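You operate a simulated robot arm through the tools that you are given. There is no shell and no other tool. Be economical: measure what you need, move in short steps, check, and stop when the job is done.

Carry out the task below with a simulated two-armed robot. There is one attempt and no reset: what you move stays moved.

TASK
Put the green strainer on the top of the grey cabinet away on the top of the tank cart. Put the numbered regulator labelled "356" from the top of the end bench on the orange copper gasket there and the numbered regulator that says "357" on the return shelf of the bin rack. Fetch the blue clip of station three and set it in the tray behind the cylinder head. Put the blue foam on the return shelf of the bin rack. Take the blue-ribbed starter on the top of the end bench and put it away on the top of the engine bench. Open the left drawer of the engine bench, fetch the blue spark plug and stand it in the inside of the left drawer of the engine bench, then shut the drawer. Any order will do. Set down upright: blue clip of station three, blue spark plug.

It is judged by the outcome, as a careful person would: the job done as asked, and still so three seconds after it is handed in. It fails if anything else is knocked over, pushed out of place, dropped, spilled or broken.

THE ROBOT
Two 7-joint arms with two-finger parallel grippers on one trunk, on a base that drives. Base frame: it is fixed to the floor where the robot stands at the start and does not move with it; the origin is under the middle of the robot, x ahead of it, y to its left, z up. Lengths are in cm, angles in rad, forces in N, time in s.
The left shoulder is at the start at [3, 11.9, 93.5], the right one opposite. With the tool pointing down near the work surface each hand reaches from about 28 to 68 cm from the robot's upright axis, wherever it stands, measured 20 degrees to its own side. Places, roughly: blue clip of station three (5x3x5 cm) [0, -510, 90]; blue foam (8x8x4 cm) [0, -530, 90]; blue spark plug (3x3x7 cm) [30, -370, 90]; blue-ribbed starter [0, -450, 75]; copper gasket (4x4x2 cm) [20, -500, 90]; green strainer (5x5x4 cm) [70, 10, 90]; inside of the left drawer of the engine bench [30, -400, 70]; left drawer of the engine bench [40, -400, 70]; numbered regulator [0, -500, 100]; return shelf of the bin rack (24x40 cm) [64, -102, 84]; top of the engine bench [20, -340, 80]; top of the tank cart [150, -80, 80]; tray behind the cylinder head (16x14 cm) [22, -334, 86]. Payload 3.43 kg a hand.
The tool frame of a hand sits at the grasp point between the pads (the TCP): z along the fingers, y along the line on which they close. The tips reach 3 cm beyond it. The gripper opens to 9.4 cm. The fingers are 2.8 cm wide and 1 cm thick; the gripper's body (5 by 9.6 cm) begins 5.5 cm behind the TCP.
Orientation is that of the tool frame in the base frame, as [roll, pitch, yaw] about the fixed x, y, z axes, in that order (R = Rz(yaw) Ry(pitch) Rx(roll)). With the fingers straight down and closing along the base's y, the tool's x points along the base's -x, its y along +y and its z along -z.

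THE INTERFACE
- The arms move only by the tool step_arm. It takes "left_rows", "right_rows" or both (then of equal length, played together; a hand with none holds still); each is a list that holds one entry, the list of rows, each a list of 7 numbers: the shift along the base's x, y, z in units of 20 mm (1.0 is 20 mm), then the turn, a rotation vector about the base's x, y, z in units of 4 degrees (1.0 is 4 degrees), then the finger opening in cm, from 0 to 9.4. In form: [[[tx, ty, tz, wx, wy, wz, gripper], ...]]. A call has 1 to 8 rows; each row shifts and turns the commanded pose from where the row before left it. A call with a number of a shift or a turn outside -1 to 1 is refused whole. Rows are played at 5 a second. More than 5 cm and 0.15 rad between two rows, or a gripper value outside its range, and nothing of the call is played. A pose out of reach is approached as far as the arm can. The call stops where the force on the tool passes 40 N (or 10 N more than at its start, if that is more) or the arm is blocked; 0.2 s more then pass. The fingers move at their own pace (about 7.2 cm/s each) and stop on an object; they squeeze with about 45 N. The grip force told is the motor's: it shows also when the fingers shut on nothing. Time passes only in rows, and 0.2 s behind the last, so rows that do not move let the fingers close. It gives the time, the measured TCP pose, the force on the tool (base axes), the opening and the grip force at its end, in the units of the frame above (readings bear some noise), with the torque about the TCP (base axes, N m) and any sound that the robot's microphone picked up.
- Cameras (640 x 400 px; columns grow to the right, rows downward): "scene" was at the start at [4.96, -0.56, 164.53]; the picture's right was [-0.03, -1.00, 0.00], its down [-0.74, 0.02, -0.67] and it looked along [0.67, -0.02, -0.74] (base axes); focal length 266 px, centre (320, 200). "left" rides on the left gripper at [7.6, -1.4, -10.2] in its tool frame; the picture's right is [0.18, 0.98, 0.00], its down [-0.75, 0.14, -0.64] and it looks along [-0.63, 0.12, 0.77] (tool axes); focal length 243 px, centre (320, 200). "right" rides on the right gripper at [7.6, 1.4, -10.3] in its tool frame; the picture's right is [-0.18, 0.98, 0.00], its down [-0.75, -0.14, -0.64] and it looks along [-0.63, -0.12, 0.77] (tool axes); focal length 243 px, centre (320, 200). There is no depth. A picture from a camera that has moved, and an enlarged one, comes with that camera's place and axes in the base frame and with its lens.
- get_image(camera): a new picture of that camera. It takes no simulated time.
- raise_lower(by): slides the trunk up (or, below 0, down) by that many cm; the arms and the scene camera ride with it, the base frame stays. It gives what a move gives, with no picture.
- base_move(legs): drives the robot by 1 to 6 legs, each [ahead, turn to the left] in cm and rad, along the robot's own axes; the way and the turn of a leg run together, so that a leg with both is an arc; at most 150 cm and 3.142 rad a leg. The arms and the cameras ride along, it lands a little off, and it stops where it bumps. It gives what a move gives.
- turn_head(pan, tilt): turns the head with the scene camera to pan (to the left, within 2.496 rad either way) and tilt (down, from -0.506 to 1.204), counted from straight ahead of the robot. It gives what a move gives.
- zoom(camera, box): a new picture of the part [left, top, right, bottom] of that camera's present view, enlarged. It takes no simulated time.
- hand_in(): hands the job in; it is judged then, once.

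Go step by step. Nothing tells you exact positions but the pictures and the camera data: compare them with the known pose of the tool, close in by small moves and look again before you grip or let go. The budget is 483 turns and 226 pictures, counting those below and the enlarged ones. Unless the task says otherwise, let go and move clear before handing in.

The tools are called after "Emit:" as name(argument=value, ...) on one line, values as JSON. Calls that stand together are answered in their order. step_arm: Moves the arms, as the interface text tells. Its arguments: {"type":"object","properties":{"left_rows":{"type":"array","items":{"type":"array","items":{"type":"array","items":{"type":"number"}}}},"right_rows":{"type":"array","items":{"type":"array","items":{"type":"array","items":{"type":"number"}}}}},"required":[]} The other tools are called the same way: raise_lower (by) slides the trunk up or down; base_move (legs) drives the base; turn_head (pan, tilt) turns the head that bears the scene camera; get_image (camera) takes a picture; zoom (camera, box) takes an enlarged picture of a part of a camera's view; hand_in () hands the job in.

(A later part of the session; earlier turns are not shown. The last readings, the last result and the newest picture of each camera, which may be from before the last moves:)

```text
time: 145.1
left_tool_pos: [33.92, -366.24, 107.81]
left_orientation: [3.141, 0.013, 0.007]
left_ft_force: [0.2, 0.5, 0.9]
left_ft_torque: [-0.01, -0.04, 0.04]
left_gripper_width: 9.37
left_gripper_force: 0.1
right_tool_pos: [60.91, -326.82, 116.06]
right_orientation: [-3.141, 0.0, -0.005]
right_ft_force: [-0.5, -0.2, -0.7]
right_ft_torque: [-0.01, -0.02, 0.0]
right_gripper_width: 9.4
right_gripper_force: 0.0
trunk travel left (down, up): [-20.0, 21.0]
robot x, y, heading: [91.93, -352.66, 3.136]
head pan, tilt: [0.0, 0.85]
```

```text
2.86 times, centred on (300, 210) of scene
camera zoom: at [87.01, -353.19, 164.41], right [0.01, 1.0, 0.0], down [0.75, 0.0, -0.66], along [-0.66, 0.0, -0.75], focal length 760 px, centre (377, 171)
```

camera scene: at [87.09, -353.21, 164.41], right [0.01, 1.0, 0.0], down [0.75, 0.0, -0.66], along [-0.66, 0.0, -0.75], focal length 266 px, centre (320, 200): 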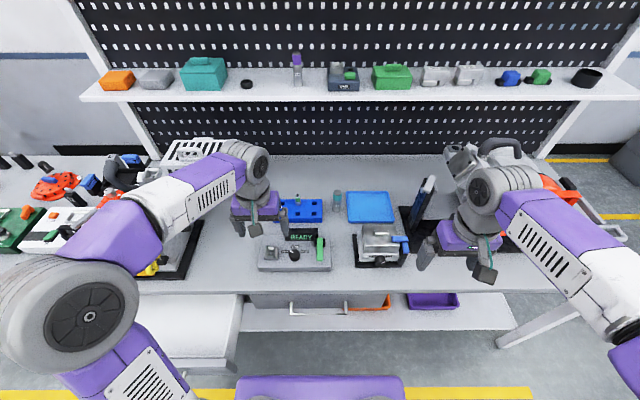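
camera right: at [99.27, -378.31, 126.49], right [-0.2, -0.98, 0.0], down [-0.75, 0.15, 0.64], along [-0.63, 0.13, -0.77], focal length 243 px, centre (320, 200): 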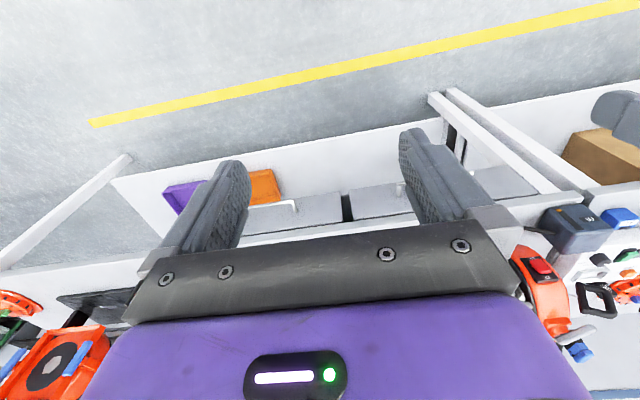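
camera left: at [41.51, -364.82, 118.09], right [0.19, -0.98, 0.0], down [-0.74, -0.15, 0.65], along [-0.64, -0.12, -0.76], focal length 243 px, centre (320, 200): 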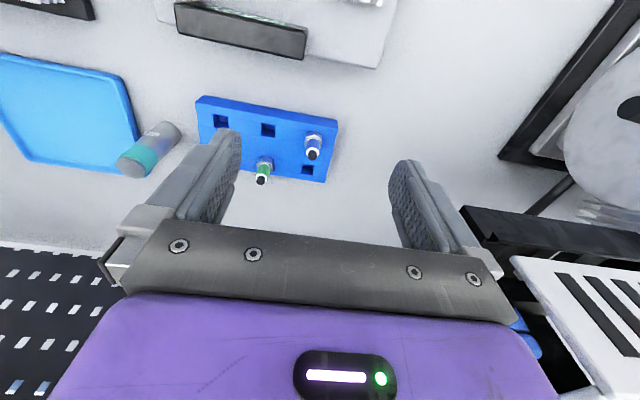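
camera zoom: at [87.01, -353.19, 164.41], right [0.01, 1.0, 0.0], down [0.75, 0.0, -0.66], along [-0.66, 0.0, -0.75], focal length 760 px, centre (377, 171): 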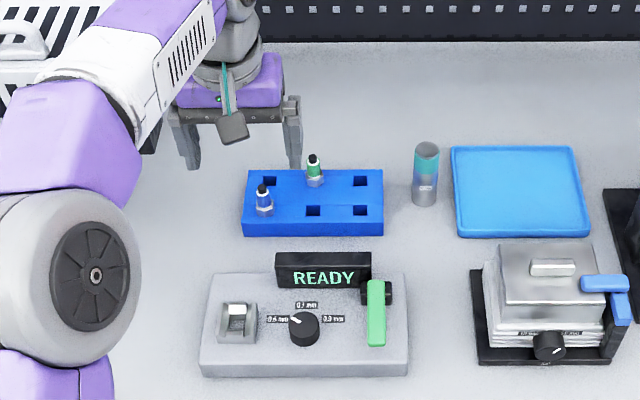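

Blue plug at about (28.3,−366.8), mid height ≈91. I go over it.

Emit:
step_arm(left_rows=[[[-1, -0.15, -0.8, 0, 0, 0, 6], [-1, -0.15, -1, 0, 0, 0, 6], [-0.8, 0, -1, 0, 0, 0, 6], [0, 0, -1, 0, 0, 0, 6], [0, 0, -0.8, 0, 0, 0, 6]]])

Emit:
get_image(camera="left")

Emit:
zoom(camera="scene", box=[240, 160, 340, 230])

```text
time: 146.3
left_tool_pos: [28.21, -366.85, 98.5]
left_orientation: [-3.141, 0.016, 0.007]
left_ft_force: [0.2, -0.1, 0.3]
left_ft_torque: [-0.03, -0.03, 0.02]
left_gripper_width: 6.02
left_gripper_force: 0.0
right_tool_pos: [60.86, -326.74, 115.94]
right_orientation: [-3.141, -0.001, -0.005]
right_ft_force: [-0.4, -0.3, -0.2]
right_ft_torque: [0.0, 0.0, -0.01]
right_gripper_width: 9.39
right_gripper_force: 0.1
trunk travel left (down, up): [-20.0, 21.0]
robot x, y, heading: [91.95, -352.65, 3.136]
head pan, tilt: [0.0, 0.85]
```

```text
169 pictures are left
camera left: at [35.93, -365.43, 108.68], right [0.19, -0.98, 0.0], down [-0.74, -0.15, 0.65], along [-0.64, -0.12, -0.76], focal length 243 px, centre (320, 200)
```

left: 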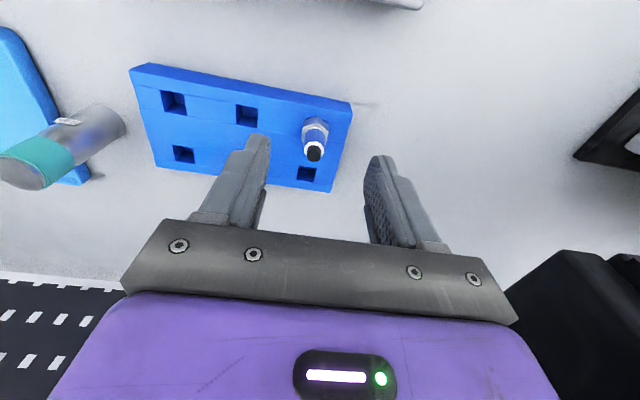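

```text
5.71 times, centred on (290, 195) of scene
camera zoom: at [87.05, -353.17, 164.41], right [0.01, 1.0, 0.0], down [0.75, 0.0, -0.66], along [-0.66, 0.0, -0.75], focal length 1519 px, centre (491, 229)
```

zoom: 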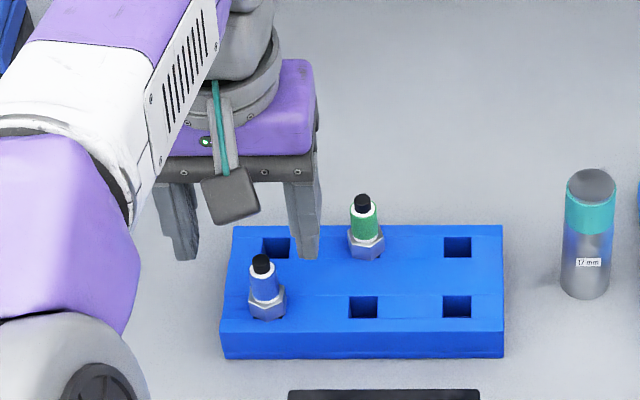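

Emit:
step_arm(left_rows=[[[-0.7, 0, 0, 0, 0, 0, 5], [0, 0, -1, 0, 0, 0, 5], [0, 0, -1, 0, 0, 0, 5]]])

Emit:
get_image(camera="left")

Emit:
zoom(camera="scene", box=[240, 160, 340, 230])

```text
time: 147.1
left_tool_pos: [26.97, -366.69, 94.51]
left_orientation: [-3.141, 0.012, 0.007]
left_ft_force: [-0.6, 0.7, 0.1]
left_ft_torque: [0.02, 0.0, 0.0]
left_gripper_width: 5.0
left_gripper_force: 0.2
right_tool_pos: [60.95, -326.68, 115.95]
right_orientation: [3.141, 0.0, -0.005]
right_ft_force: [0.2, 0.3, 0.6]
right_ft_torque: [-0.03, -0.04, 0.02]
right_gripper_width: 9.41
right_gripper_force: 0.2
trunk travel left (down, up): [-20.0, 21.0]
robot x, y, heading: [91.8, -352.76, 3.143]
head pan, tilt: [0.0, 0.85]
```

```text
167 pictures are left
camera left: at [34.65, -365.27, 104.82], right [0.19, -0.98, 0.0], down [-0.74, -0.15, 0.65], along [-0.64, -0.12, -0.76], focal length 243 px, centre (320, 200)
```

left: 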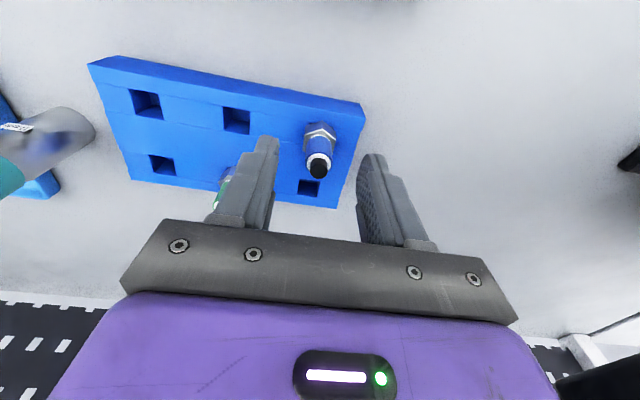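

```text
5.71 times, centred on (290, 195) of scene
camera zoom: at [87.03, -353.17, 164.41], right [0.01, 1.0, 0.0], down [0.75, 0.0, -0.66], along [-0.66, 0.0, -0.75], focal length 1519 px, centre (491, 229)
```

zoom: 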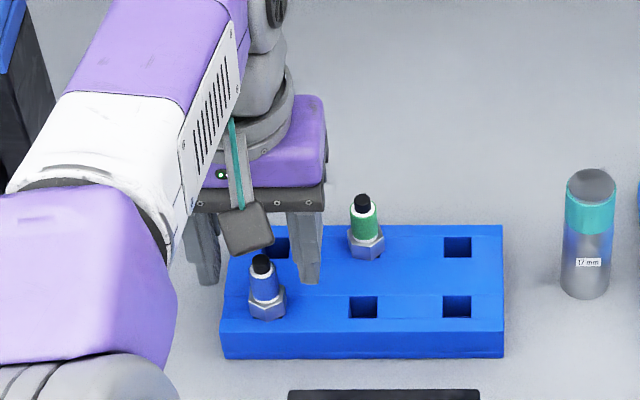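

Emit:
step_arm(left_rows=[[[-0.15, 0, -0.8, 0, 0, 0, 5], [0, 0, -0.8, 0, 0, 0, 5], [0, 0, 0, 0, 0, 0, 2.5], [0, 0, 0, 0, 0, 0, 0.5], [0, 0, 0, 0, 0, 0, 0.5], [0, 0, 0, 0, 0, 0, 0.5]]])

Emit:
get_image(camera="left")

```text
time: 148.5
left_tool_pos: [26.76, -366.6, 91.41]
left_orientation: [-3.141, 0.014, 0.009]
left_ft_force: [0.7, -0.2, 0.2]
left_ft_torque: [-0.03, 0.0, 0.03]
left_gripper_width: 2.33
left_gripper_force: 45.0
right_tool_pos: [60.9, -326.82, 115.95]
right_orientation: [-3.141, 0.0, -0.005]
right_ft_force: [0.1, 0.8, -0.1]
right_ft_torque: [0.02, 0.01, -0.02]
right_gripper_width: 9.38
right_gripper_force: 0.0
trunk travel left (down, up): [-20.0, 21.0]
robot x, y, heading: [91.84, -352.89, 3.137]
head pan, tilt: [0.0, 0.85]
```

```text
165 pictures are left
camera left: at [34.31, -365.24, 101.6], right [0.19, -0.98, 0.0], down [-0.74, -0.15, 0.65], along [-0.64, -0.12, -0.76], focal length 243 px, centre (320, 200)
```

left: 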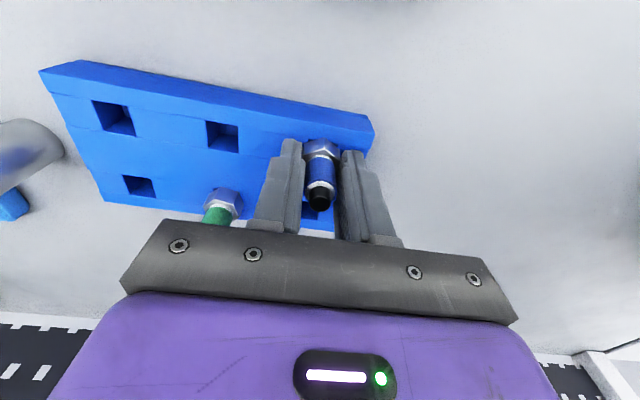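

Gripped at 2.33 cm. Lift straight up and check.

Emit:
step_arm(left_rows=[[[0, 0, 0.5, 0, 0, 0, 0.5], [0, 0, 1, 0, 0, 0, 0.5], [0, 0, 1, 0, 0, 0, 0.5], [0, 0, 1, 0, 0, 0, 0.5], [0, 0, 1, 0, 0, 0, 0.5], [0, 0, 1, 0, 0, 0, 0.5], [0, 0, 1, 0, 0, 0, 0.5], [0, 0, 1, 0, 0, 0, 0.5]]])

Emit:
get_image(camera="left")

Emit:
zoom(camera="scene", box=[220, 120, 340, 220])

```text
time: 150.3
left_tool_pos: [29.0, -366.73, 105.68]
left_orientation: [3.139, 0.013, 0.007]
left_ft_force: [0.3, 0.0, 0.6]
left_ft_torque: [0.0, -0.02, 0.0]
left_gripper_width: 2.36
left_gripper_force: 45.6
left hand out of reach, approached as far as the arm can: row 4, 6, 8
right_tool_pos: [60.94, -326.6, 115.99]
right_orientation: [-3.141, 0.001, -0.005]
right_ft_force: [-0.1, 0.8, 0.4]
right_ft_torque: [0.02, 0.02, -0.02]
right_gripper_width: 9.41
right_gripper_force: 0.1
trunk travel left (down, up): [-20.0, 21.0]
robot x, y, heading: [91.56, -352.58, 3.132]
head pan, tilt: [0.0, 0.85]
```

```text
164 pictures are left
camera left: at [36.69, -365.22, 116.05], right [0.19, -0.98, 0.0], down [-0.74, -0.15, 0.65], along [-0.64, -0.12, -0.76], focal length 243 px, centre (320, 200)
```

left: 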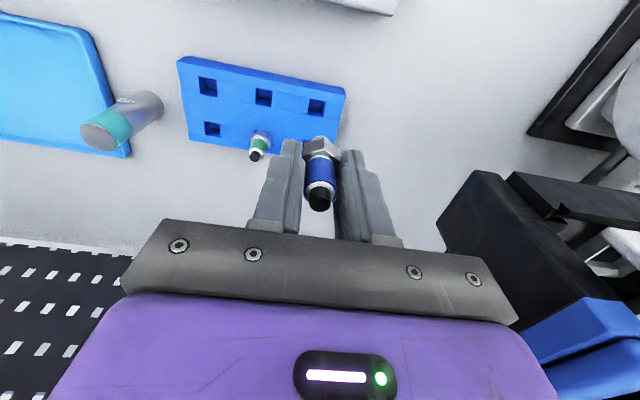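

```text
4.00 times, centred on (280, 170) of scene
camera zoom: at [87.06, -353.15, 164.41], right [0.01, 1.0, 0.0], down [0.75, 0.0, -0.66], along [-0.66, 0.0, -0.75], focal length 1064 px, centre (480, 320)
```

zoom: 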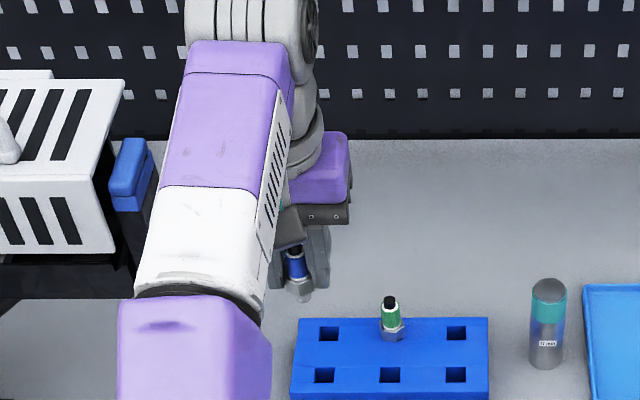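

The plug is held upright. I draw the hand back and reposition the base beside the open drawer.

Emit:
step_arm(left_rows=[[[1, 0, 0.3, 0, 0, 0, 0.5], [1, 0, 0.3, 0, 0, 0, 0.5], [1, 0, 0.3, 0, 0, 0, 0.5], [1, 0, 0.3, 0, 0, 0, 0.5], [1, 0, 0.3, 0, 0, 0, 0.5], [1, 0, 0.3, 0, 0, 0, 0.5], [1, 0, 0.3, 0, 0, 0, 0.5], [1, 0, 0.3, 0, 0, 0, 0.5]]])

Emit:
step_arm(left_rows=[[[1, 0, 0, 0, 0, 0, 0.5], [1, 0, 0, 0, 0, 0, 0.5], [1, 0, 0, 0, 0, 0, 0.5]]])

Emit:
base_move(legs=[[0, -1.0], [-36, 0], [0, 1.0]])

Emit:
turn_head(pan=0.3, tilt=0.95)

Emit:
get_image(camera="scene")

```text
time: 152.1
left_tool_pos: [32.61, -366.08, 114.95]
left_orientation: [3.139, 0.015, 0.007]
left_ft_force: [-0.4, 0.2, -1.2]
left_ft_torque: [-0.02, -0.02, -0.02]
left_gripper_width: 2.36
left_gripper_force: 45.2
left hand out of reach, approached as far as the arm can: row 1, 2, 3, 4, 5, 6, 7, 8
right_tool_pos: [60.94, -326.69, 115.99]
right_orientation: [-3.141, -0.001, -0.004]
right_ft_force: [0.1, 0.8, 0.6]
right_ft_torque: [-0.01, 0.0, 0.0]
right_gripper_width: 9.41
right_gripper_force: 0.0
trunk travel left (down, up): [-20.0, 21.0]
robot x, y, heading: [91.43, -352.79, 3.138]
head pan, tilt: [0.0, 0.85]
```

```text
time: 152.9
left_tool_pos: [32.82, -365.88, 115.09]
left_orientation: [-3.141, 0.016, 0.008]
left_ft_force: [-1.2, 0.4, -0.5]
left_ft_torque: [0.03, 0.01, -0.01]
left_gripper_width: 2.35
left_gripper_force: 45.1
left hand out of reach, approached as far as the arm can: row 1, 2, 3
right_tool_pos: [60.98, -326.72, 115.91]
right_orientation: [-3.141, 0.001, -0.005]
right_ft_force: [-0.3, 0.2, 0.0]
right_ft_torque: [0.0, -0.03, -0.02]
right_gripper_width: 9.4
right_gripper_force: 0.0
trunk travel left (down, up): [-20.0, 21.0]
robot x, y, heading: [91.75, -352.97, 3.135]
head pan, tilt: [0.0, 0.85]
```

```text
time: 160.3
left_tool_pos: [51.03, -394.71, 115.36]
left_orientation: [-3.14, 0.015, -0.022]
left_ft_force: [0.2, -0.4, -0.6]
left_ft_torque: [0.01, -0.03, -0.01]
left_gripper_width: 2.34
left_gripper_force: 44.7
right_tool_pos: [80.05, -356.36, 116.05]
right_orientation: [-3.141, 0.0, -0.032]
right_ft_force: [0.4, -0.1, 0.8]
right_ft_torque: [0.01, -0.01, 0.06]
right_gripper_width: 9.41
right_gripper_force: 0.0
trunk travel left (down, up): [-20.0, 21.0]
robot x, y, heading: [110.4, -383.74, 3.104]
head pan, tilt: [0.0, 0.85]
```

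```text
time: 161.1
left_tool_pos: [51.14, -394.78, 115.28]
left_orientation: [-3.141, 0.014, -0.021]
left_ft_force: [-0.4, -0.4, -0.2]
left_ft_torque: [0.01, 0.04, 0.03]
left_gripper_width: 2.35
left_gripper_force: 45.0
right_tool_pos: [80.14, -356.3, 116.04]
right_orientation: [-3.141, 0.0, -0.033]
right_ft_force: [0.2, -0.1, 0.0]
right_ft_torque: [-0.01, -0.03, 0.0]
right_gripper_width: 9.43
right_gripper_force: 0.2
trunk travel left (down, up): [-20.0, 21.0]
robot x, y, heading: [110.86, -383.44, 3.113]
head pan, tilt: [0.3, 0.949]
```

```text
162 pictures are left
camera scene: at [106.43, -385.7, 163.66], right [-0.26, 0.96, 0.0], down [0.78, 0.21, -0.58], along [-0.56, -0.15, -0.81], focal length 266 px, centre (320, 200)
```

scene: 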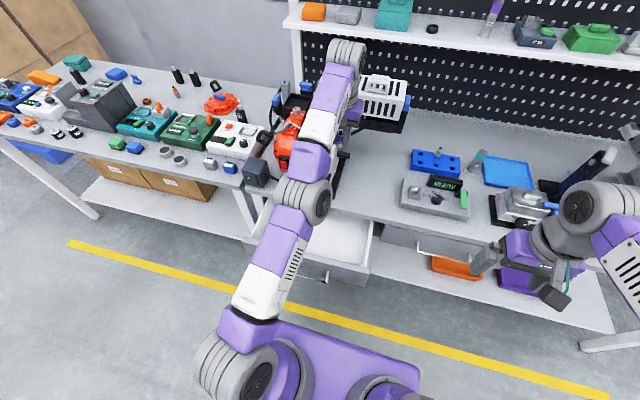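

The hand was at its reach limit up high; I now bring it over the drawer, lowering a little as it comes back.

Emit:
step_arm(left_rows=[[[1, 0, -0.5, 0, 0, 0, 0.5], [1, -0.3, -0.5, 0, 0, 0, 0.5], [1, -0.4, -0.5, 0, 0, 0, 0.5], [1, -0.4, -0.5, 0, 0, 0, 0.5], [1, -0.4, -0.5, 0, 0, 0, 0.5], [1, -0.4, -0.5, 0, 0, 0, 0.5]]])

Emit:
get_image(camera="left")

Emit:
zoom(camera="scene", box=[220, 160, 400, 300])

```text
time: 162.5
left_tool_pos: [51.18, -394.84, 115.25]
left_orientation: [-3.141, 0.015, -0.02]
left_ft_force: [0.1, -0.5, -1.5]
left_ft_torque: [0.01, 0.0, -0.02]
left_gripper_width: 2.34
left_gripper_force: 44.5
left hand out of reach, approached as far as the arm can: row 1, 2, 3, 4, 5, 6
right_tool_pos: [80.13, -356.37, 115.96]
right_orientation: [3.141, -0.001, -0.034]
right_ft_force: [-0.2, 0.2, 0.2]
right_ft_torque: [0.02, 0.02, -0.02]
right_gripper_width: 9.4
right_gripper_force: 0.1
trunk travel left (down, up): [-20.0, 21.0]
robot x, y, heading: [110.48, -383.1, 3.108]
head pan, tilt: [0.3, 0.949]
```

```text
161 pictures are left
camera left: at [58.74, -393.5, 125.45], right [0.16, -0.99, 0.0], down [-0.75, -0.12, 0.65], along [-0.64, -0.1, -0.76], focal length 243 px, centre (320, 200)
```

left: 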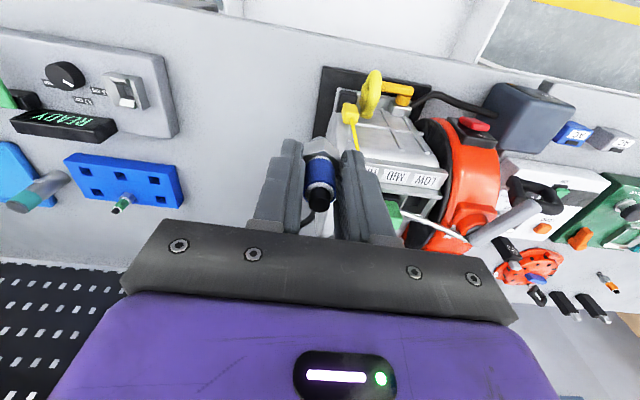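

```text
2.86 times, centred on (310, 230) of scene
camera zoom: at [106.43, -385.71, 163.66], right [-0.26, 0.96, 0.0], down [0.78, 0.21, -0.58], along [-0.56, -0.15, -0.81], focal length 760 px, centre (349, 114)
```

zoom: 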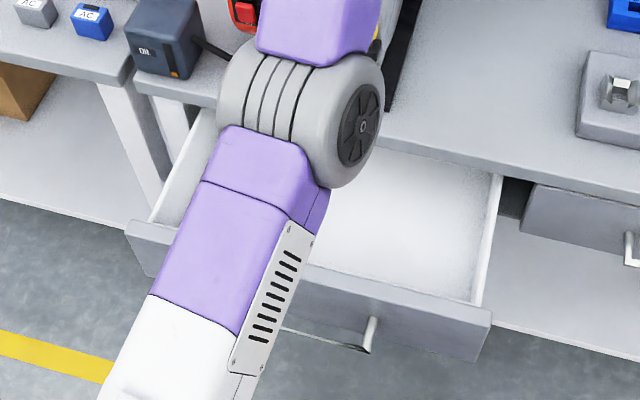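

The arm is stuck near a limit. I probe with a small downward/forward motion.

Emit:
step_arm(left_rows=[[[0, 0, -0.5, 0, 0, 0, 0.5], [0, 0, -0.5, 0, 0, 0, 0.5]]])

Emit:
step_arm(left_rows=[[[0, -0.5, 0, 0, 0, 0, 0.5], [0, -0.5, 0, 0, 0, 0, 0.5]]])

```text
time: 163.1
left_tool_pos: [50.28, -394.74, 113.51]
left_orientation: [3.141, 0.012, -0.021]
left_ft_force: [0.2, -0.2, 0.0]
left_ft_torque: [-0.01, 0.01, -0.03]
left_gripper_width: 2.36
left_gripper_force: 45.1
left hand out of reach, approached as far as the arm can: row 1, 2
right_tool_pos: [80.19, -356.15, 115.94]
right_orientation: [3.141, 0.0, -0.033]
right_ft_force: [0.8, -0.1, 0.3]
right_ft_torque: [0.04, 0.01, -0.01]
right_gripper_width: 9.41
right_gripper_force: 0.1
trunk travel left (down, up): [-20.0, 21.0]
robot x, y, heading: [110.6, -383.71, 3.107]
head pan, tilt: [0.3, 0.949]
```

```text
time: 163.7
left_tool_pos: [50.12, -396.8, 113.49]
left_orientation: [-3.14, 0.013, -0.023]
left_ft_force: [-0.6, 0.9, -0.5]
left_ft_torque: [0.0, 0.02, 0.01]
left_gripper_width: 2.35
left_gripper_force: 44.6
right_tool_pos: [80.19, -356.28, 116.0]
right_orientation: [-3.14, 0.0, -0.033]
right_ft_force: [0.1, 0.0, 1.2]
right_ft_torque: [-0.02, 0.0, -0.01]
right_gripper_width: 9.38
right_gripper_force: 0.0
trunk travel left (down, up): [-20.0, 21.0]
robot x, y, heading: [110.61, -383.46, 3.111]
head pan, tilt: [0.3, 0.949]
```

The arm seems in a wrist-limited stretched posture; rather than fight it, I back the base 14 cm so the hand is above the drawer, then lower.

Emit:
base_move(legs=[[-14, 0]])

Emit:
step_arm(left_rows=[[[0, -0.7, -0.5, 0, 0, 0, 0.5], [0, -0.7, -0.5, 0, 0, 0, 0.5], [0, 0, -0.5, 0, 0, 0, 0.5], [0, 0, -0.5, 0, 0, 0, 0.5], [0, 0, -0.5, 0, 0, 0, 0.5], [0, 0, -0.5, 0, 0, 0, 0.5]]])

Emit:
get_image(camera="scene")

Emit:
get_image(camera="left")

```text
time: 165.0
left_tool_pos: [64.05, -397.15, 113.65]
left_orientation: [3.14, 0.012, -0.022]
left_ft_force: [0.8, -0.4, -0.2]
left_ft_torque: [0.02, 0.02, -0.03]
left_gripper_width: 2.37
left_gripper_force: 44.9
right_tool_pos: [94.22, -356.73, 116.04]
right_orientation: [-3.14, 0.002, -0.032]
right_ft_force: [-0.1, 0.0, 0.3]
right_ft_torque: [0.02, 0.03, 0.01]
right_gripper_width: 9.42
right_gripper_force: 0.1
trunk travel left (down, up): [-20.0, 21.0]
robot x, y, heading: [124.35, -384.01, 3.109]
head pan, tilt: [0.3, 0.949]
```

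```text
time: 166.4
left_tool_pos: [61.74, -400.1, 108.33]
left_orientation: [3.141, 0.008, -0.023]
left_ft_force: [-0.3, -0.8, -0.6]
left_ft_torque: [-0.03, 0.0, 0.01]
left_gripper_width: 2.34
left_gripper_force: 45.1
left hand out of reach, approached as far as the arm can: row 1, 2, 3, 4, 5
right_tool_pos: [94.09, -356.8, 116.04]
right_orientation: [3.141, -0.002, -0.034]
right_ft_force: [-0.4, 0.5, 0.4]
right_ft_torque: [-0.04, 0.0, 0.0]
right_gripper_width: 9.37
right_gripper_force: 0.1
trunk travel left (down, up): [-20.0, 21.0]
robot x, y, heading: [124.23, -384.08, 3.106]
head pan, tilt: [0.3, 0.949]
```

```text
159 pictures are left
camera scene: at [120.3, -386.19, 163.66], right [-0.26, 0.97, 0.0], down [0.78, 0.21, -0.58], along [-0.56, -0.15, -0.81], focal length 266 px, centre (320, 200)
```

scene: 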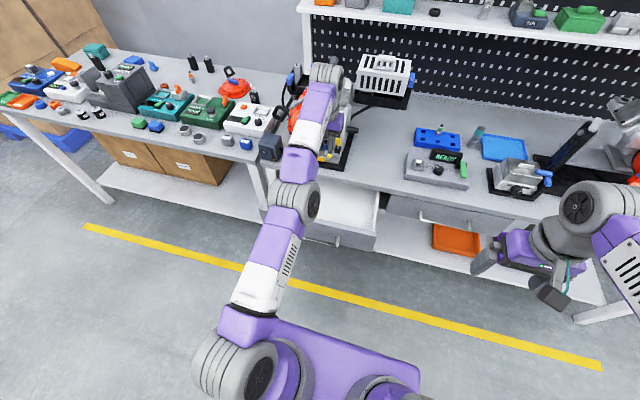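

```text
158 pictures are left
camera left: at [69.45, -398.82, 118.57], right [0.16, -0.99, 0.0], down [-0.75, -0.12, 0.65], along [-0.64, -0.1, -0.76], focal length 243 px, centre (320, 200)
```

left: 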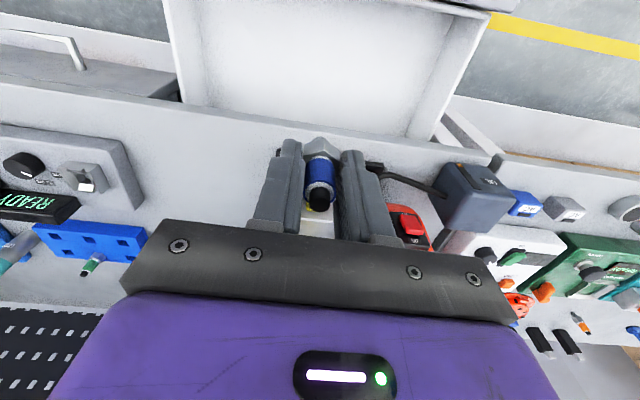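

Emit:
step_arm(left_rows=[[[0.3, 0, -0.5, 0, 0, 0, 0.5], [0.3, 0, -0.5, 0, 0, 0, 0.5], [0.3, 0, -0.5, 0, 0, 0, 0.5], [0.3, 0, -0.5, 0, 0, 0, 0.5]]])

```text
time: 167.4
left_tool_pos: [60.96, -399.8, 105.25]
left_orientation: [3.141, 0.012, -0.022]
left_ft_force: [0.2, 0.4, 0.0]
left_ft_torque: [-0.01, 0.0, 0.01]
left_gripper_width: 2.32
left_gripper_force: 45.2
left hand out of reach, approached as far as the arm can: row 1, 2, 3, 4
right_tool_pos: [94.18, -356.84, 116.01]
right_orientation: [3.141, -0.001, -0.034]
right_ft_force: [-0.2, -0.7, -0.1]
right_ft_torque: [-0.01, 0.01, -0.01]
right_gripper_width: 9.44
right_gripper_force: 0.1
trunk travel left (down, up): [-20.0, 21.0]
robot x, y, heading: [124.12, -383.78, 3.11]
head pan, tilt: [0.3, 0.949]
```

Emit:
step_arm(left_rows=[[[0, 0, 0, 0, 1, 0, 0.5], [0, 0, 0, 0, 1, 0, 0.5], [0, 0, 0, 0, 1, 0, 0.5], [0.5, 0, 0, 0, 0, 0, 0.5], [0.5, 0, 0, 0, 0, 0, 0.5]]])

Emit:
get_image(camera="scene")

```text
time: 168.6
left_tool_pos: [57.02, -399.81, 107.35]
left_orientation: [3.136, 0.217, -0.023]
left_ft_force: [-0.7, -0.1, 0.3]
left_ft_torque: [0.0, 0.01, 0.01]
left_gripper_width: 2.34
left_gripper_force: 45.1
left hand out of reach, approached as far as the arm can: row 1, 2, 3, 4, 5
right_tool_pos: [94.11, -356.64, 116.08]
right_orientation: [3.141, 0.0, -0.031]
right_ft_force: [-0.2, -0.5, -0.1]
right_ft_torque: [0.02, 0.03, 0.04]
right_gripper_width: 9.38
right_gripper_force: 0.1
trunk travel left (down, up): [-20.0, 21.0]
robot x, y, heading: [124.45, -384.07, 3.105]
head pan, tilt: [0.3, 0.949]
```

```text
157 pictures are left
camera scene: at [120.31, -386.19, 163.66], right [-0.26, 0.97, 0.0], down [0.78, 0.21, -0.58], along [-0.56, -0.15, -0.81], focal length 266 px, centre (320, 200)
```

scene: 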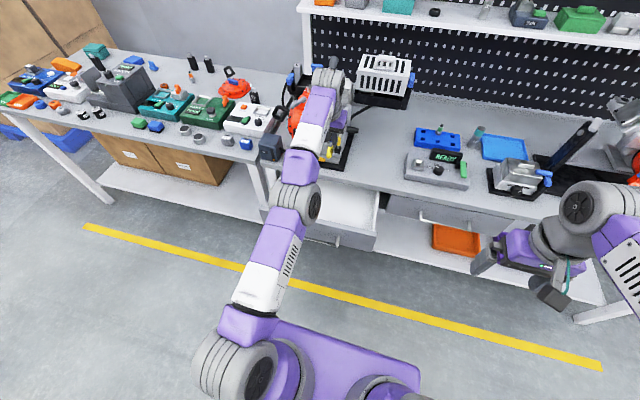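

The arm behaves as if locked at full stretch: it only slides along a sphere. I back the base so that lowering ends over the drawer, undo the tilt and lower along that sphere.

Emit:
base_move(legs=[[-8, 0]])

Emit:
step_arm(left_rows=[[[0, 0, 0, 0, -1, 0, 0.5], [0, 0, 0, 0, -1, 0, 0.5], [0, 0, 0, 0, -1, 0, 0.5], [-0.4, 0, -0.8, 0, 0, 0, 0.5], [-0.4, 0, -0.8, 0, 0, 0, 0.5], [-0.3, 0, -0.8, 0, 0, 0, 0.5]]])

Emit:
step_arm(left_rows=[[[0.5, 0, 0, 0, 0, 0, 0.5], [0.5, 0, 0, 0, 0, 0, 0.5]]])

```text
time: 169.7
left_tool_pos: [65.2, -400.19, 107.4]
left_orientation: [3.137, 0.22, -0.021]
left_ft_force: [0.9, 0.1, -0.1]
left_ft_torque: [0.0, 0.0, 0.02]
left_gripper_width: 2.34
left_gripper_force: 45.2
right_tool_pos: [102.27, -357.2, 116.17]
right_orientation: [-3.141, 0.0, -0.03]
right_ft_force: [0.0, -0.2, -0.1]
right_ft_torque: [-0.01, 0.01, -0.01]
right_gripper_width: 9.41
right_gripper_force: 0.1
trunk travel left (down, up): [-20.0, 21.0]
robot x, y, heading: [132.41, -384.16, 3.104]
head pan, tilt: [0.3, 0.949]
```

```text
time: 171.1
left_tool_pos: [67.77, -401.6, 102.04]
left_orientation: [3.14, 0.009, -0.023]
left_ft_force: [-0.6, 0.3, 0.8]
left_ft_torque: [-0.01, -0.02, 0.02]
left_gripper_width: 2.35
left_gripper_force: 45.5
left hand out of reach, approached as far as the arm can: row 1, 2, 3
right_tool_pos: [102.12, -357.1, 115.94]
right_orientation: [-3.141, -0.001, -0.032]
right_ft_force: [-0.5, -0.3, -0.2]
right_ft_torque: [0.01, -0.01, 0.01]
right_gripper_width: 9.41
right_gripper_force: 0.1
trunk travel left (down, up): [-20.0, 21.0]
robot x, y, heading: [132.32, -384.13, 3.108]
head pan, tilt: [0.3, 0.949]
```

```text
time: 171.7
left_tool_pos: [69.81, -401.6, 102.25]
left_orientation: [3.141, 0.009, -0.021]
left_ft_force: [-0.4, 0.4, -1.1]
left_ft_torque: [-0.02, 0.01, -0.01]
left_gripper_width: 2.31
left_gripper_force: 45.2
right_tool_pos: [102.11, -357.08, 116.02]
right_orientation: [-3.142, -0.001, -0.03]
right_ft_force: [0.2, -1.5, -0.9]
right_ft_torque: [-0.02, 0.0, 0.0]
right_gripper_width: 9.39
right_gripper_force: 0.0
trunk travel left (down, up): [-20.0, 21.0]
robot x, y, heading: [132.22, -383.78, 3.109]
head pan, tilt: [0.3, 0.949]
```

The arm moves freely again. Now check the drawer under the hand.

Emit:
step_arm(left_rows=[[[0, 0, -1, 0, 0, 0, 0.5], [0, 0, -1, 0, 0, 0, 0.5]]])

Emit:
get_image(camera="left")

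Emit:
get_image(camera="scene")

```text
time: 172.3
left_tool_pos: [69.68, -401.77, 97.97]
left_orientation: [3.141, 0.007, -0.019]
left_ft_force: [-0.2, 0.6, -0.3]
left_ft_torque: [0.01, 0.0, 0.0]
left_gripper_width: 2.35
left_gripper_force: 44.8
right_tool_pos: [102.12, -357.05, 116.08]
right_orientation: [-3.141, 0.002, -0.031]
right_ft_force: [0.2, 1.1, 0.1]
right_ft_torque: [0.0, 0.02, -0.03]
right_gripper_width: 9.41
right_gripper_force: 0.1
trunk travel left (down, up): [-20.0, 21.0]
robot x, y, heading: [132.23, -383.86, 3.108]
head pan, tilt: [0.3, 0.949]
```

```text
156 pictures are left
camera left: at [77.3, -400.48, 108.2], right [0.16, -0.99, 0.0], down [-0.75, -0.12, 0.65], along [-0.64, -0.11, -0.76], focal length 243 px, centre (320, 200)
```

left: 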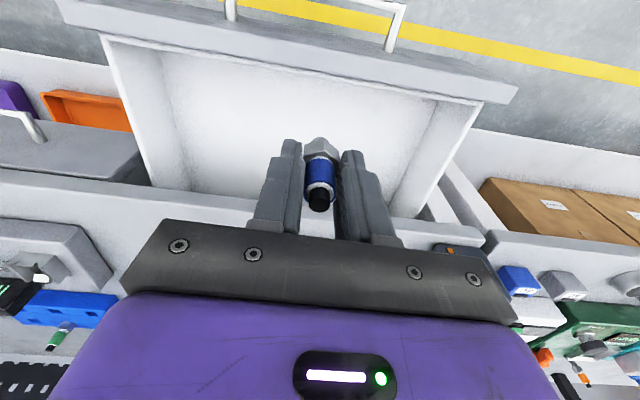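

```text
155 pictures are left
camera scene: at [128.33, -386.48, 163.66], right [-0.26, 0.96, 0.0], down [0.78, 0.21, -0.58], along [-0.56, -0.15, -0.81], focal length 266 px, centre (320, 200)
```

scene: 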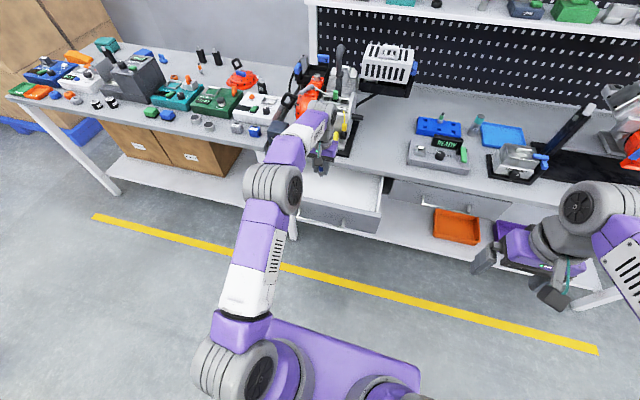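

I move the base forward 8 cm (keeps the arm in its good range) so the plug is mid-drawer, then lower.

Emit:
base_move(legs=[[8, 0]])

Emit:
step_arm(left_rows=[[[0, 0, -1, 0, 0, 0, 0.5], [0, 0, -1, 0, 0, 0, 0.5], [0, 0, -1, 0, 0, 0, 0.5], [0, 0, -1, 0, 0, 0, 0.5], [0, 0, -0.5, 0, 0, 0, 0.5]]])

Emit:
get_image(camera="left")

Emit:
zoom(camera="scene", box=[250, 120, 400, 260])

```text
time: 173.4
left_tool_pos: [61.46, -401.54, 98.01]
left_orientation: [3.138, 0.011, -0.021]
left_ft_force: [-0.6, -0.5, -1.2]
left_ft_torque: [0.01, -0.04, 0.01]
left_gripper_width: 2.35
left_gripper_force: 45.0
right_tool_pos: [93.82, -356.86, 115.93]
right_orientation: [3.14, 0.001, -0.031]
right_ft_force: [-0.8, -0.1, 0.0]
right_ft_torque: [-0.02, -0.05, 0.01]
right_gripper_width: 9.38
right_gripper_force: 0.1
trunk travel left (down, up): [-20.0, 21.0]
robot x, y, heading: [124.01, -383.86, 3.11]
head pan, tilt: [0.3, 0.949]
```

```text
time: 174.6
left_tool_pos: [61.51, -401.44, 88.98]
left_orientation: [3.141, 0.012, -0.019]
left_ft_force: [0.0, -0.3, -0.5]
left_ft_torque: [-0.01, -0.01, 0.01]
left_gripper_width: 2.33
left_gripper_force: 44.9
right_tool_pos: [93.93, -356.87, 116.01]
right_orientation: [3.141, -0.001, -0.03]
right_ft_force: [0.5, -0.2, -0.4]
right_ft_torque: [0.06, 0.0, 0.0]
right_gripper_width: 9.4
right_gripper_force: 0.1
trunk travel left (down, up): [-20.0, 21.0]
robot x, y, heading: [124.31, -383.75, 3.109]
head pan, tilt: [0.3, 0.949]
```

```text
154 pictures are left
camera left: at [69.05, -400.16, 99.3], right [0.17, -0.99, 0.0], down [-0.75, -0.13, 0.65], along [-0.64, -0.11, -0.76], focal length 243 px, centre (320, 200)
```

left: 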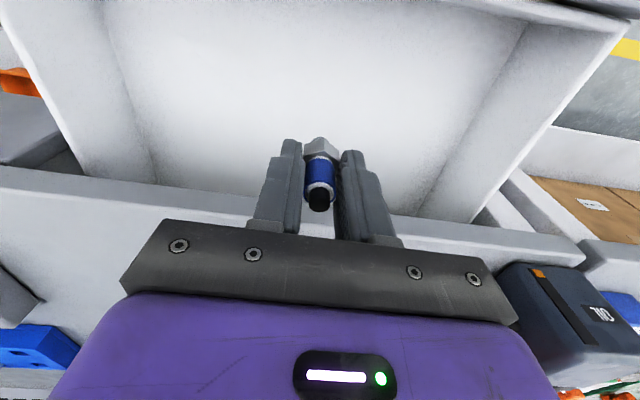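

```text
2.86 times, centred on (325, 190) of scene
camera zoom: at [120.18, -386.21, 163.66], right [-0.27, 0.96, 0.0], down [0.78, 0.22, -0.58], along [-0.56, -0.15, -0.81], focal length 760 px, centre (306, 229)
```

zoom: 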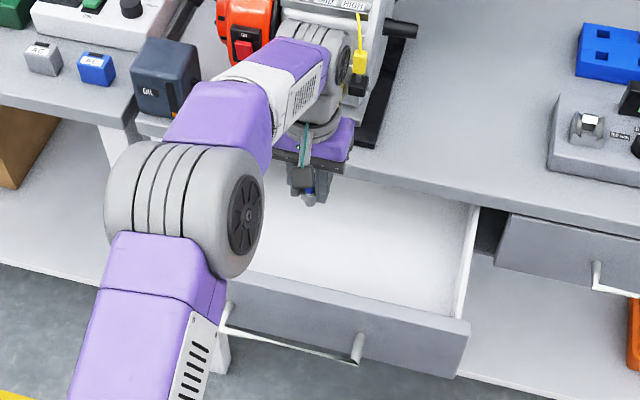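

Emit:
step_arm(left_rows=[[[0.2, 0, -1, 0, 0, 0, 0.5], [0, 0, -1, 0, 0, 0, 0.5], [0, 0, -1, 0, 0, 0, 0.5], [0, 0, -1, 0, 0, 0, 0.5], [0, 0, -1, 0, 0, 0, 0.5]]])

Emit:
get_image(camera="left")

```text
time: 175.8
left_tool_pos: [61.76, -401.57, 79.0]
left_orientation: [3.14, 0.01, -0.02]
left_ft_force: [-0.5, 0.5, -0.5]
left_ft_torque: [-0.02, -0.01, 0.01]
left_gripper_width: 2.34
left_gripper_force: 45.2
right_tool_pos: [93.87, -356.85, 116.05]
right_orientation: [-3.141, 0.001, -0.031]
right_ft_force: [0.4, -0.2, 0.1]
right_ft_torque: [0.0, -0.01, 0.01]
right_gripper_width: 9.4
right_gripper_force: 0.0
trunk travel left (down, up): [-20.0, 21.0]
robot x, y, heading: [124.17, -384.15, 3.112]
head pan, tilt: [0.3, 0.949]
```

```text
152 pictures are left
camera left: at [69.44, -400.29, 89.28], right [0.17, -0.99, 0.0], down [-0.75, -0.13, 0.65], along [-0.64, -0.11, -0.76], focal length 243 px, centre (320, 200)
```

left: 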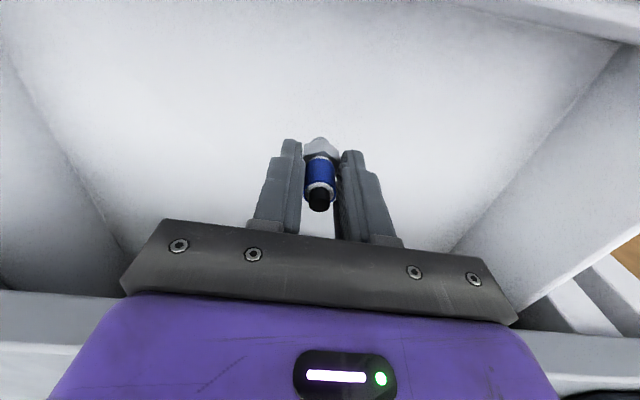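

Emit:
step_arm(left_rows=[[[0, 0, -0.3, 0, 0, 0, 0.5], [0, 0, -0.3, 0, 0, 0, 0.5], [0, 0, -0.2, 0, 0, 0, 0.5], [0, 0, -0.2, 0, 0, 0, 0.5], [0, 0, -0.2, 0, 0, 0, 0.5], [0, 0, -0.2, 0, 0, 0, 0.5], [0, 0, -0.2, 0, 0, 0, 0.5], [0, 0, -0.2, 0, 0, 0, 0.5]]])

```text
time: 177.6
left_tool_pos: [62.06, -401.56, 75.5]
left_orientation: [3.14, 0.009, -0.021]
left_ft_force: [0.5, -0.8, -0.2]
left_ft_torque: [0.03, 0.0, 0.01]
left_gripper_width: 2.35
left_gripper_force: 45.3
right_tool_pos: [93.96, -356.78, 116.0]
right_orientation: [-3.142, -0.001, -0.031]
right_ft_force: [0.3, 0.0, 0.5]
right_ft_torque: [-0.03, 0.05, 0.0]
right_gripper_width: 9.39
right_gripper_force: 0.0
trunk travel left (down, up): [-20.0, 21.0]
robot x, y, heading: [124.34, -383.64, 3.108]
head pan, tilt: [0.3, 0.949]
```

Emit:
step_arm(left_rows=[[[0, 0, -0.2, 0, 0, 0, 0.5], [0, 0, -0.2, 0, 0, 0, 0.5], [0, 0, -0.2, 0, 0, 0, 0.5], [0, 0, -0.2, 0, 0, 0, 0.5], [0, 0, -0.2, 0, 0, 0, 0.5], [0, 0, -0.2, 0, 0, 0, 0.5]]])

Emit:
get_image(camera="left")

```text
time: 178.9
left_tool_pos: [61.29, -401.63, 73.9]
left_orientation: [3.142, 0.024, -0.016]
left_ft_force: [-0.5, 0.8, 13.2]
left_ft_torque: [0.13, -0.04, -0.01]
left_gripper_width: 2.37
left_gripper_force: 45.1
right_tool_pos: [93.91, -356.82, 115.89]
right_orientation: [3.141, 0.001, -0.031]
right_ft_force: [-0.2, -0.1, 0.5]
right_ft_torque: [0.01, -0.02, 0.01]
right_gripper_width: 9.4
right_gripper_force: 0.1
trunk travel left (down, up): [-20.0, 21.0]
robot x, y, heading: [123.91, -383.62, 3.111]
head pan, tilt: [0.3, 0.949]
stopped in row 6 (left hand): the force on the tool passed its limit at 48 N (the readings are from after the stop); the commanded pose is now the measured one
```

```text
151 pictures are left
camera left: at [69.16, -400.32, 84.02], right [0.17, -0.99, 0.0], down [-0.74, -0.13, 0.66], along [-0.65, -0.11, -0.75], focal length 243 px, centre (320, 200)
```

left: 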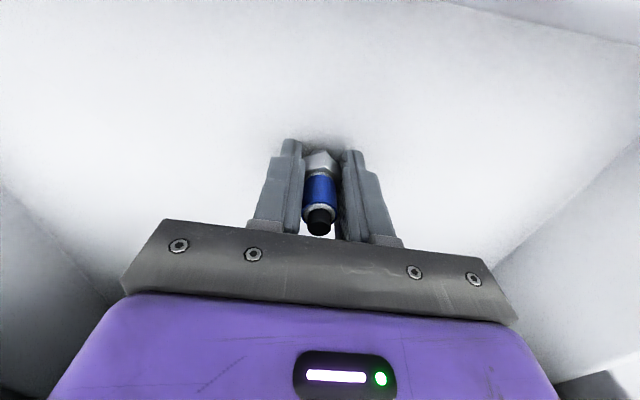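

The plug's thread touches the drawer floor. I level the hand, then open gently.

Emit:
step_arm(left_rows=[[[0, 0, 0.1, 0, -0.3, 0, 0.5], [0, 0, 0, 0, 0, 0, 2.6], [0, 0, 0, 0, 0, 0, 3.2], [0, 0, 0, 0, 0, 0, 4], [0, 0, 0, 0, 0, 0, 5], [0, 0, 0, 0, 0, 0, 5]]])

Emit:
get_image(camera="left")

```text
time: 180.3
left_tool_pos: [61.62, -401.53, 73.94]
left_orientation: [-3.141, -0.003, -0.018]
left_ft_force: [1.2, 0.4, 0.0]
left_ft_torque: [0.02, 0.02, 0.04]
left_gripper_width: 5.01
left_gripper_force: 0.0
right_tool_pos: [93.91, -356.79, 115.95]
right_orientation: [3.141, -0.001, -0.031]
right_ft_force: [0.7, 0.2, -0.1]
right_ft_torque: [0.02, -0.01, -0.01]
right_gripper_width: 9.38
right_gripper_force: 0.1
trunk travel left (down, up): [-20.0, 21.0]
robot x, y, heading: [124.31, -383.83, 3.107]
head pan, tilt: [0.3, 0.949]
```

```text
150 pictures are left
camera left: at [69.07, -400.33, 84.19], right [0.17, -0.99, 0.0], down [-0.76, -0.13, 0.64], along [-0.63, -0.11, -0.77], focal length 243 px, centre (320, 200)
```

left: 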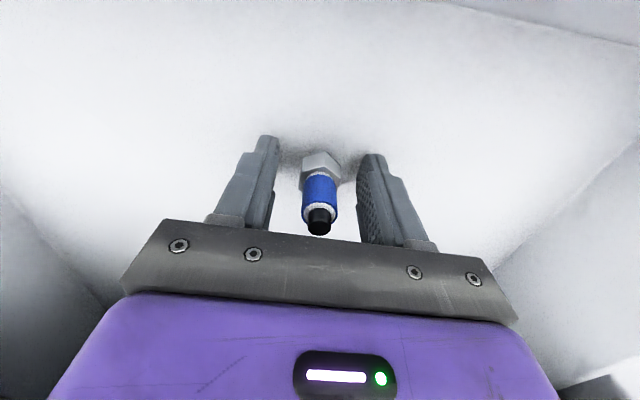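

It appears to stand. I rise straight up and check.

Emit:
step_arm(left_rows=[[[0, 0, 0.5, 0, 0, 0, 6], [0, 0, 1, 0, 0, 0, 7], [0, 0, 1, 0, 0, 0, 7], [0, 0, 1, 0, 0, 0, 7], [0, 0, 1, 0, 0, 0, 7], [0, 0, 1, 0, 0, 0, 7], [0, 0, 1, 0, 0, 0, 7], [0, 0, 1, 0, 0, 0, 7]]])

Emit:
get_image(camera="left")

```text
time: 182.1
left_tool_pos: [61.4, -401.69, 88.89]
left_orientation: [3.141, -0.003, -0.018]
left_ft_force: [0.1, -0.1, 1.0]
left_ft_torque: [0.02, 0.0, 0.01]
left_gripper_width: 7.02
left_gripper_force: 0.1
right_tool_pos: [93.94, -356.95, 116.04]
right_orientation: [3.141, 0.0, -0.031]
right_ft_force: [0.4, -0.5, 0.3]
right_ft_torque: [-0.01, 0.02, 0.03]
right_gripper_width: 9.4
right_gripper_force: 0.0
trunk travel left (down, up): [-20.0, 21.0]
robot x, y, heading: [124.16, -383.86, 3.11]
head pan, tilt: [0.3, 0.949]
```

```text
149 pictures are left
camera left: at [68.95, -400.5, 99.21], right [0.17, -0.99, 0.0], down [-0.76, -0.13, 0.64], along [-0.63, -0.11, -0.77], focal length 243 px, centre (320, 200)
```

left: 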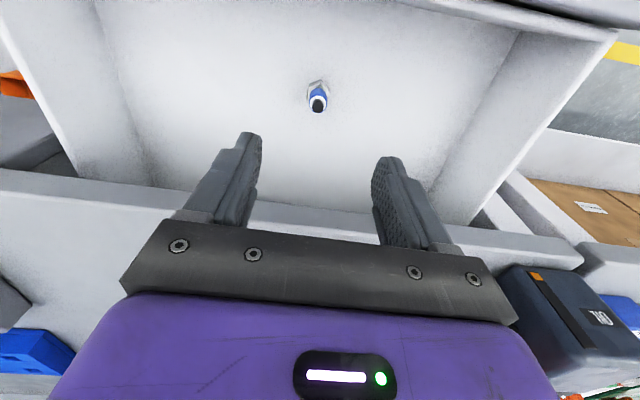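

The plug stands upright. To shut the drawer I put closed fingers in front of the handle bar and push slowly.

Emit:
step_arm(left_rows=[[[1, 0, 0.5, 0, 0, 0, 3], [1, 0, 0, 0, 0, 0, 0], [1, 0, 0, 0, 0, 0, 0], [1, 0, 0, 0, 0, 0, 0], [1, 0, 0, 0, 0, 0, 0], [1, 0, 0, 0, 0, 0, 0], [1, 0, 0, 0, 0, 0, 0], [1, 0, 0, 0, 0, 0, 0]]])

Emit:
step_arm(left_rows=[[[1, 0, 0, 0, 0, 0, 0], [1, 0, 0, 0, 0, 0, 0], [1, 0, 0, 0, 0, 0, 0], [1, 0, 0, 0, 0, 0, 0]]])

Emit:
get_image(camera="left")

Emit:
get_image(camera="scene")

```text
time: 183.9
left_tool_pos: [77.53, -401.53, 90.03]
left_orientation: [3.139, -0.004, -0.017]
left_ft_force: [0.3, 0.8, 0.3]
left_ft_torque: [-0.01, 0.01, 0.04]
left_gripper_width: 0.02
left_gripper_force: 32.9
right_tool_pos: [93.94, -356.88, 115.92]
right_orientation: [3.14, 0.002, -0.031]
right_ft_force: [-0.3, 0.1, -0.2]
right_ft_torque: [0.0, 0.01, 0.02]
right_gripper_width: 9.41
right_gripper_force: 0.0
trunk travel left (down, up): [-20.0, 21.0]
robot x, y, heading: [124.25, -383.83, 3.111]
head pan, tilt: [0.3, 0.949]
```

```text
time: 184.9
left_tool_pos: [85.63, -401.53, 90.03]
left_orientation: [-3.141, -0.001, -0.017]
left_ft_force: [0.2, -0.4, 0.0]
left_ft_torque: [0.02, 0.01, 0.02]
left_gripper_width: 0.0
left_gripper_force: 33.0
right_tool_pos: [93.83, -356.8, 116.08]
right_orientation: [-3.142, 0.001, -0.033]
right_ft_force: [0.7, 0.6, -0.7]
right_ft_torque: [0.04, -0.04, 0.02]
right_gripper_width: 9.41
right_gripper_force: 0.1
trunk travel left (down, up): [-20.0, 21.0]
robot x, y, heading: [123.68, -384.15, 3.113]
head pan, tilt: [0.3, 0.949]
```

```text
148 pictures are left
camera left: at [93.12, -400.26, 100.41], right [0.17, -0.99, 0.0], down [-0.76, -0.13, 0.64], along [-0.63, -0.11, -0.77], focal length 243 px, centre (320, 200)
```

left: 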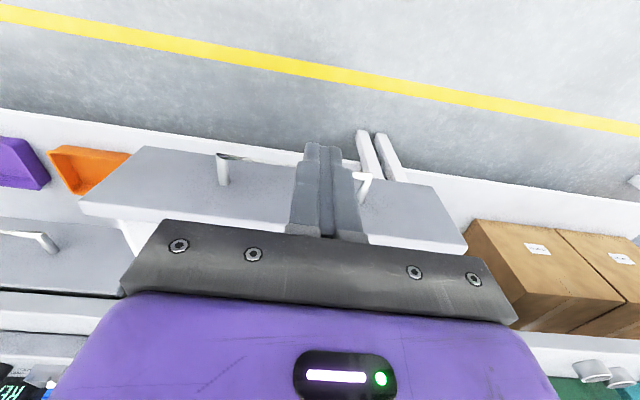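

```text
147 pictures are left
camera scene: at [120.23, -386.2, 163.66], right [-0.26, 0.96, 0.0], down [0.78, 0.22, -0.58], along [-0.56, -0.15, -0.81], focal length 266 px, centre (320, 200)
```

scene: 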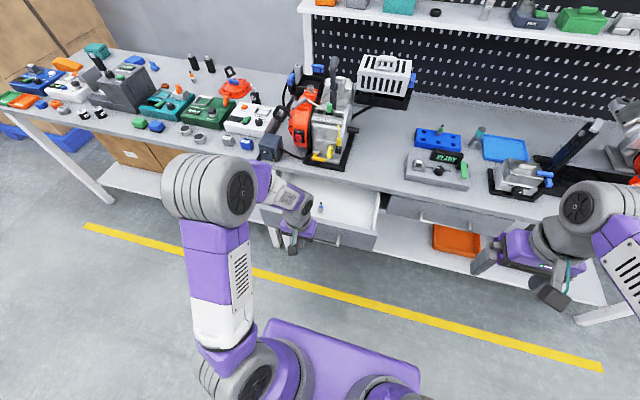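

Emit:
step_arm(left_rows=[[[0, 0, -1, 0, 0, 0, 0], [0, 0, -1, 0, 0, 0, 0], [0, 0, -1, 0, 0, 0, 0], [0, 0, -1, 0, 0, 0, 0], [0, 0, -1, 0, 0, 0, 0], [0, 0, -1, 0, 0, 0, 0], [0, 0, -1, 0, 0, 0, 0], [0, 0, -0.6, 0, 0, 0, 0]]])

Emit:
step_arm(left_rows=[[[-0.5, 0, 0, 0, 0, 0, 0], [-0.5, 0, 0, 0, 0, 0, 0], [-0.4, 0, 0, 0, 0, 0, 0], [-0.3, 0, 0, 0, 0, 0, 0], [-0.3, 0, 0, 0, 0, 0, 0], [-0.3, 0, 0, 0, 0, 0, 0], [-0.3, 0, 0, 0, 0, 0, 0], [-0.3, 0, 0, 0, 0, 0, 0]]])

Emit:
get_image(camera="scene")

```text
time: 186.7
left_tool_pos: [85.45, -401.54, 74.35]
left_orientation: [3.14, -0.002, -0.017]
left_ft_force: [-0.6, -0.1, -0.2]
left_ft_torque: [0.0, 0.05, -0.01]
left_gripper_width: 0.02
left_gripper_force: 32.8
right_tool_pos: [93.94, -356.8, 115.96]
right_orientation: [-3.141, -0.001, -0.031]
right_ft_force: [-0.5, 0.4, -0.3]
right_ft_torque: [-0.01, 0.0, -0.02]
right_gripper_width: 9.41
right_gripper_force: 0.1
trunk travel left (down, up): [-20.0, 21.0]
robot x, y, heading: [123.85, -383.73, 3.114]
head pan, tilt: [0.3, 0.949]
```

```text
time: 188.5
left_tool_pos: [79.76, -401.55, 74.69]
left_orientation: [-3.141, -0.002, -0.017]
left_ft_force: [0.8, -0.3, 0.1]
left_ft_torque: [0.03, -0.01, -0.06]
left_gripper_width: 0.0
left_gripper_force: 32.9
right_tool_pos: [94.04, -356.84, 115.99]
right_orientation: [-3.141, 0.0, -0.033]
right_ft_force: [-1.4, 0.1, 0.6]
right_ft_torque: [0.01, -0.06, 0.01]
right_gripper_width: 9.4
right_gripper_force: 0.0
trunk travel left (down, up): [-20.0, 21.0]
robot x, y, heading: [124.08, -383.85, 3.106]
head pan, tilt: [0.3, 0.949]
```

```text
146 pictures are left
camera scene: at [120.18, -386.2, 163.66], right [-0.26, 0.96, 0.0], down [0.78, 0.22, -0.58], along [-0.56, -0.15, -0.81], focal length 266 px, centre (320, 200)
```

scene: 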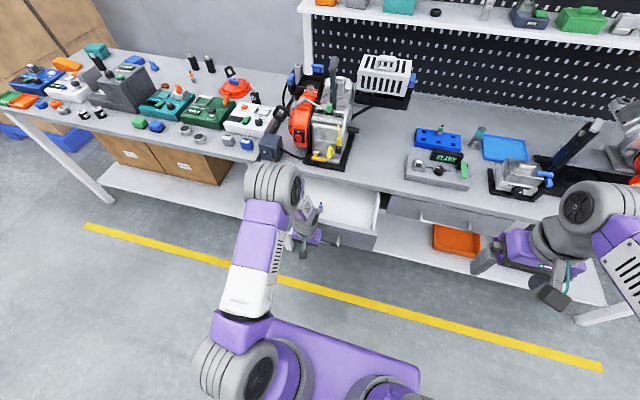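

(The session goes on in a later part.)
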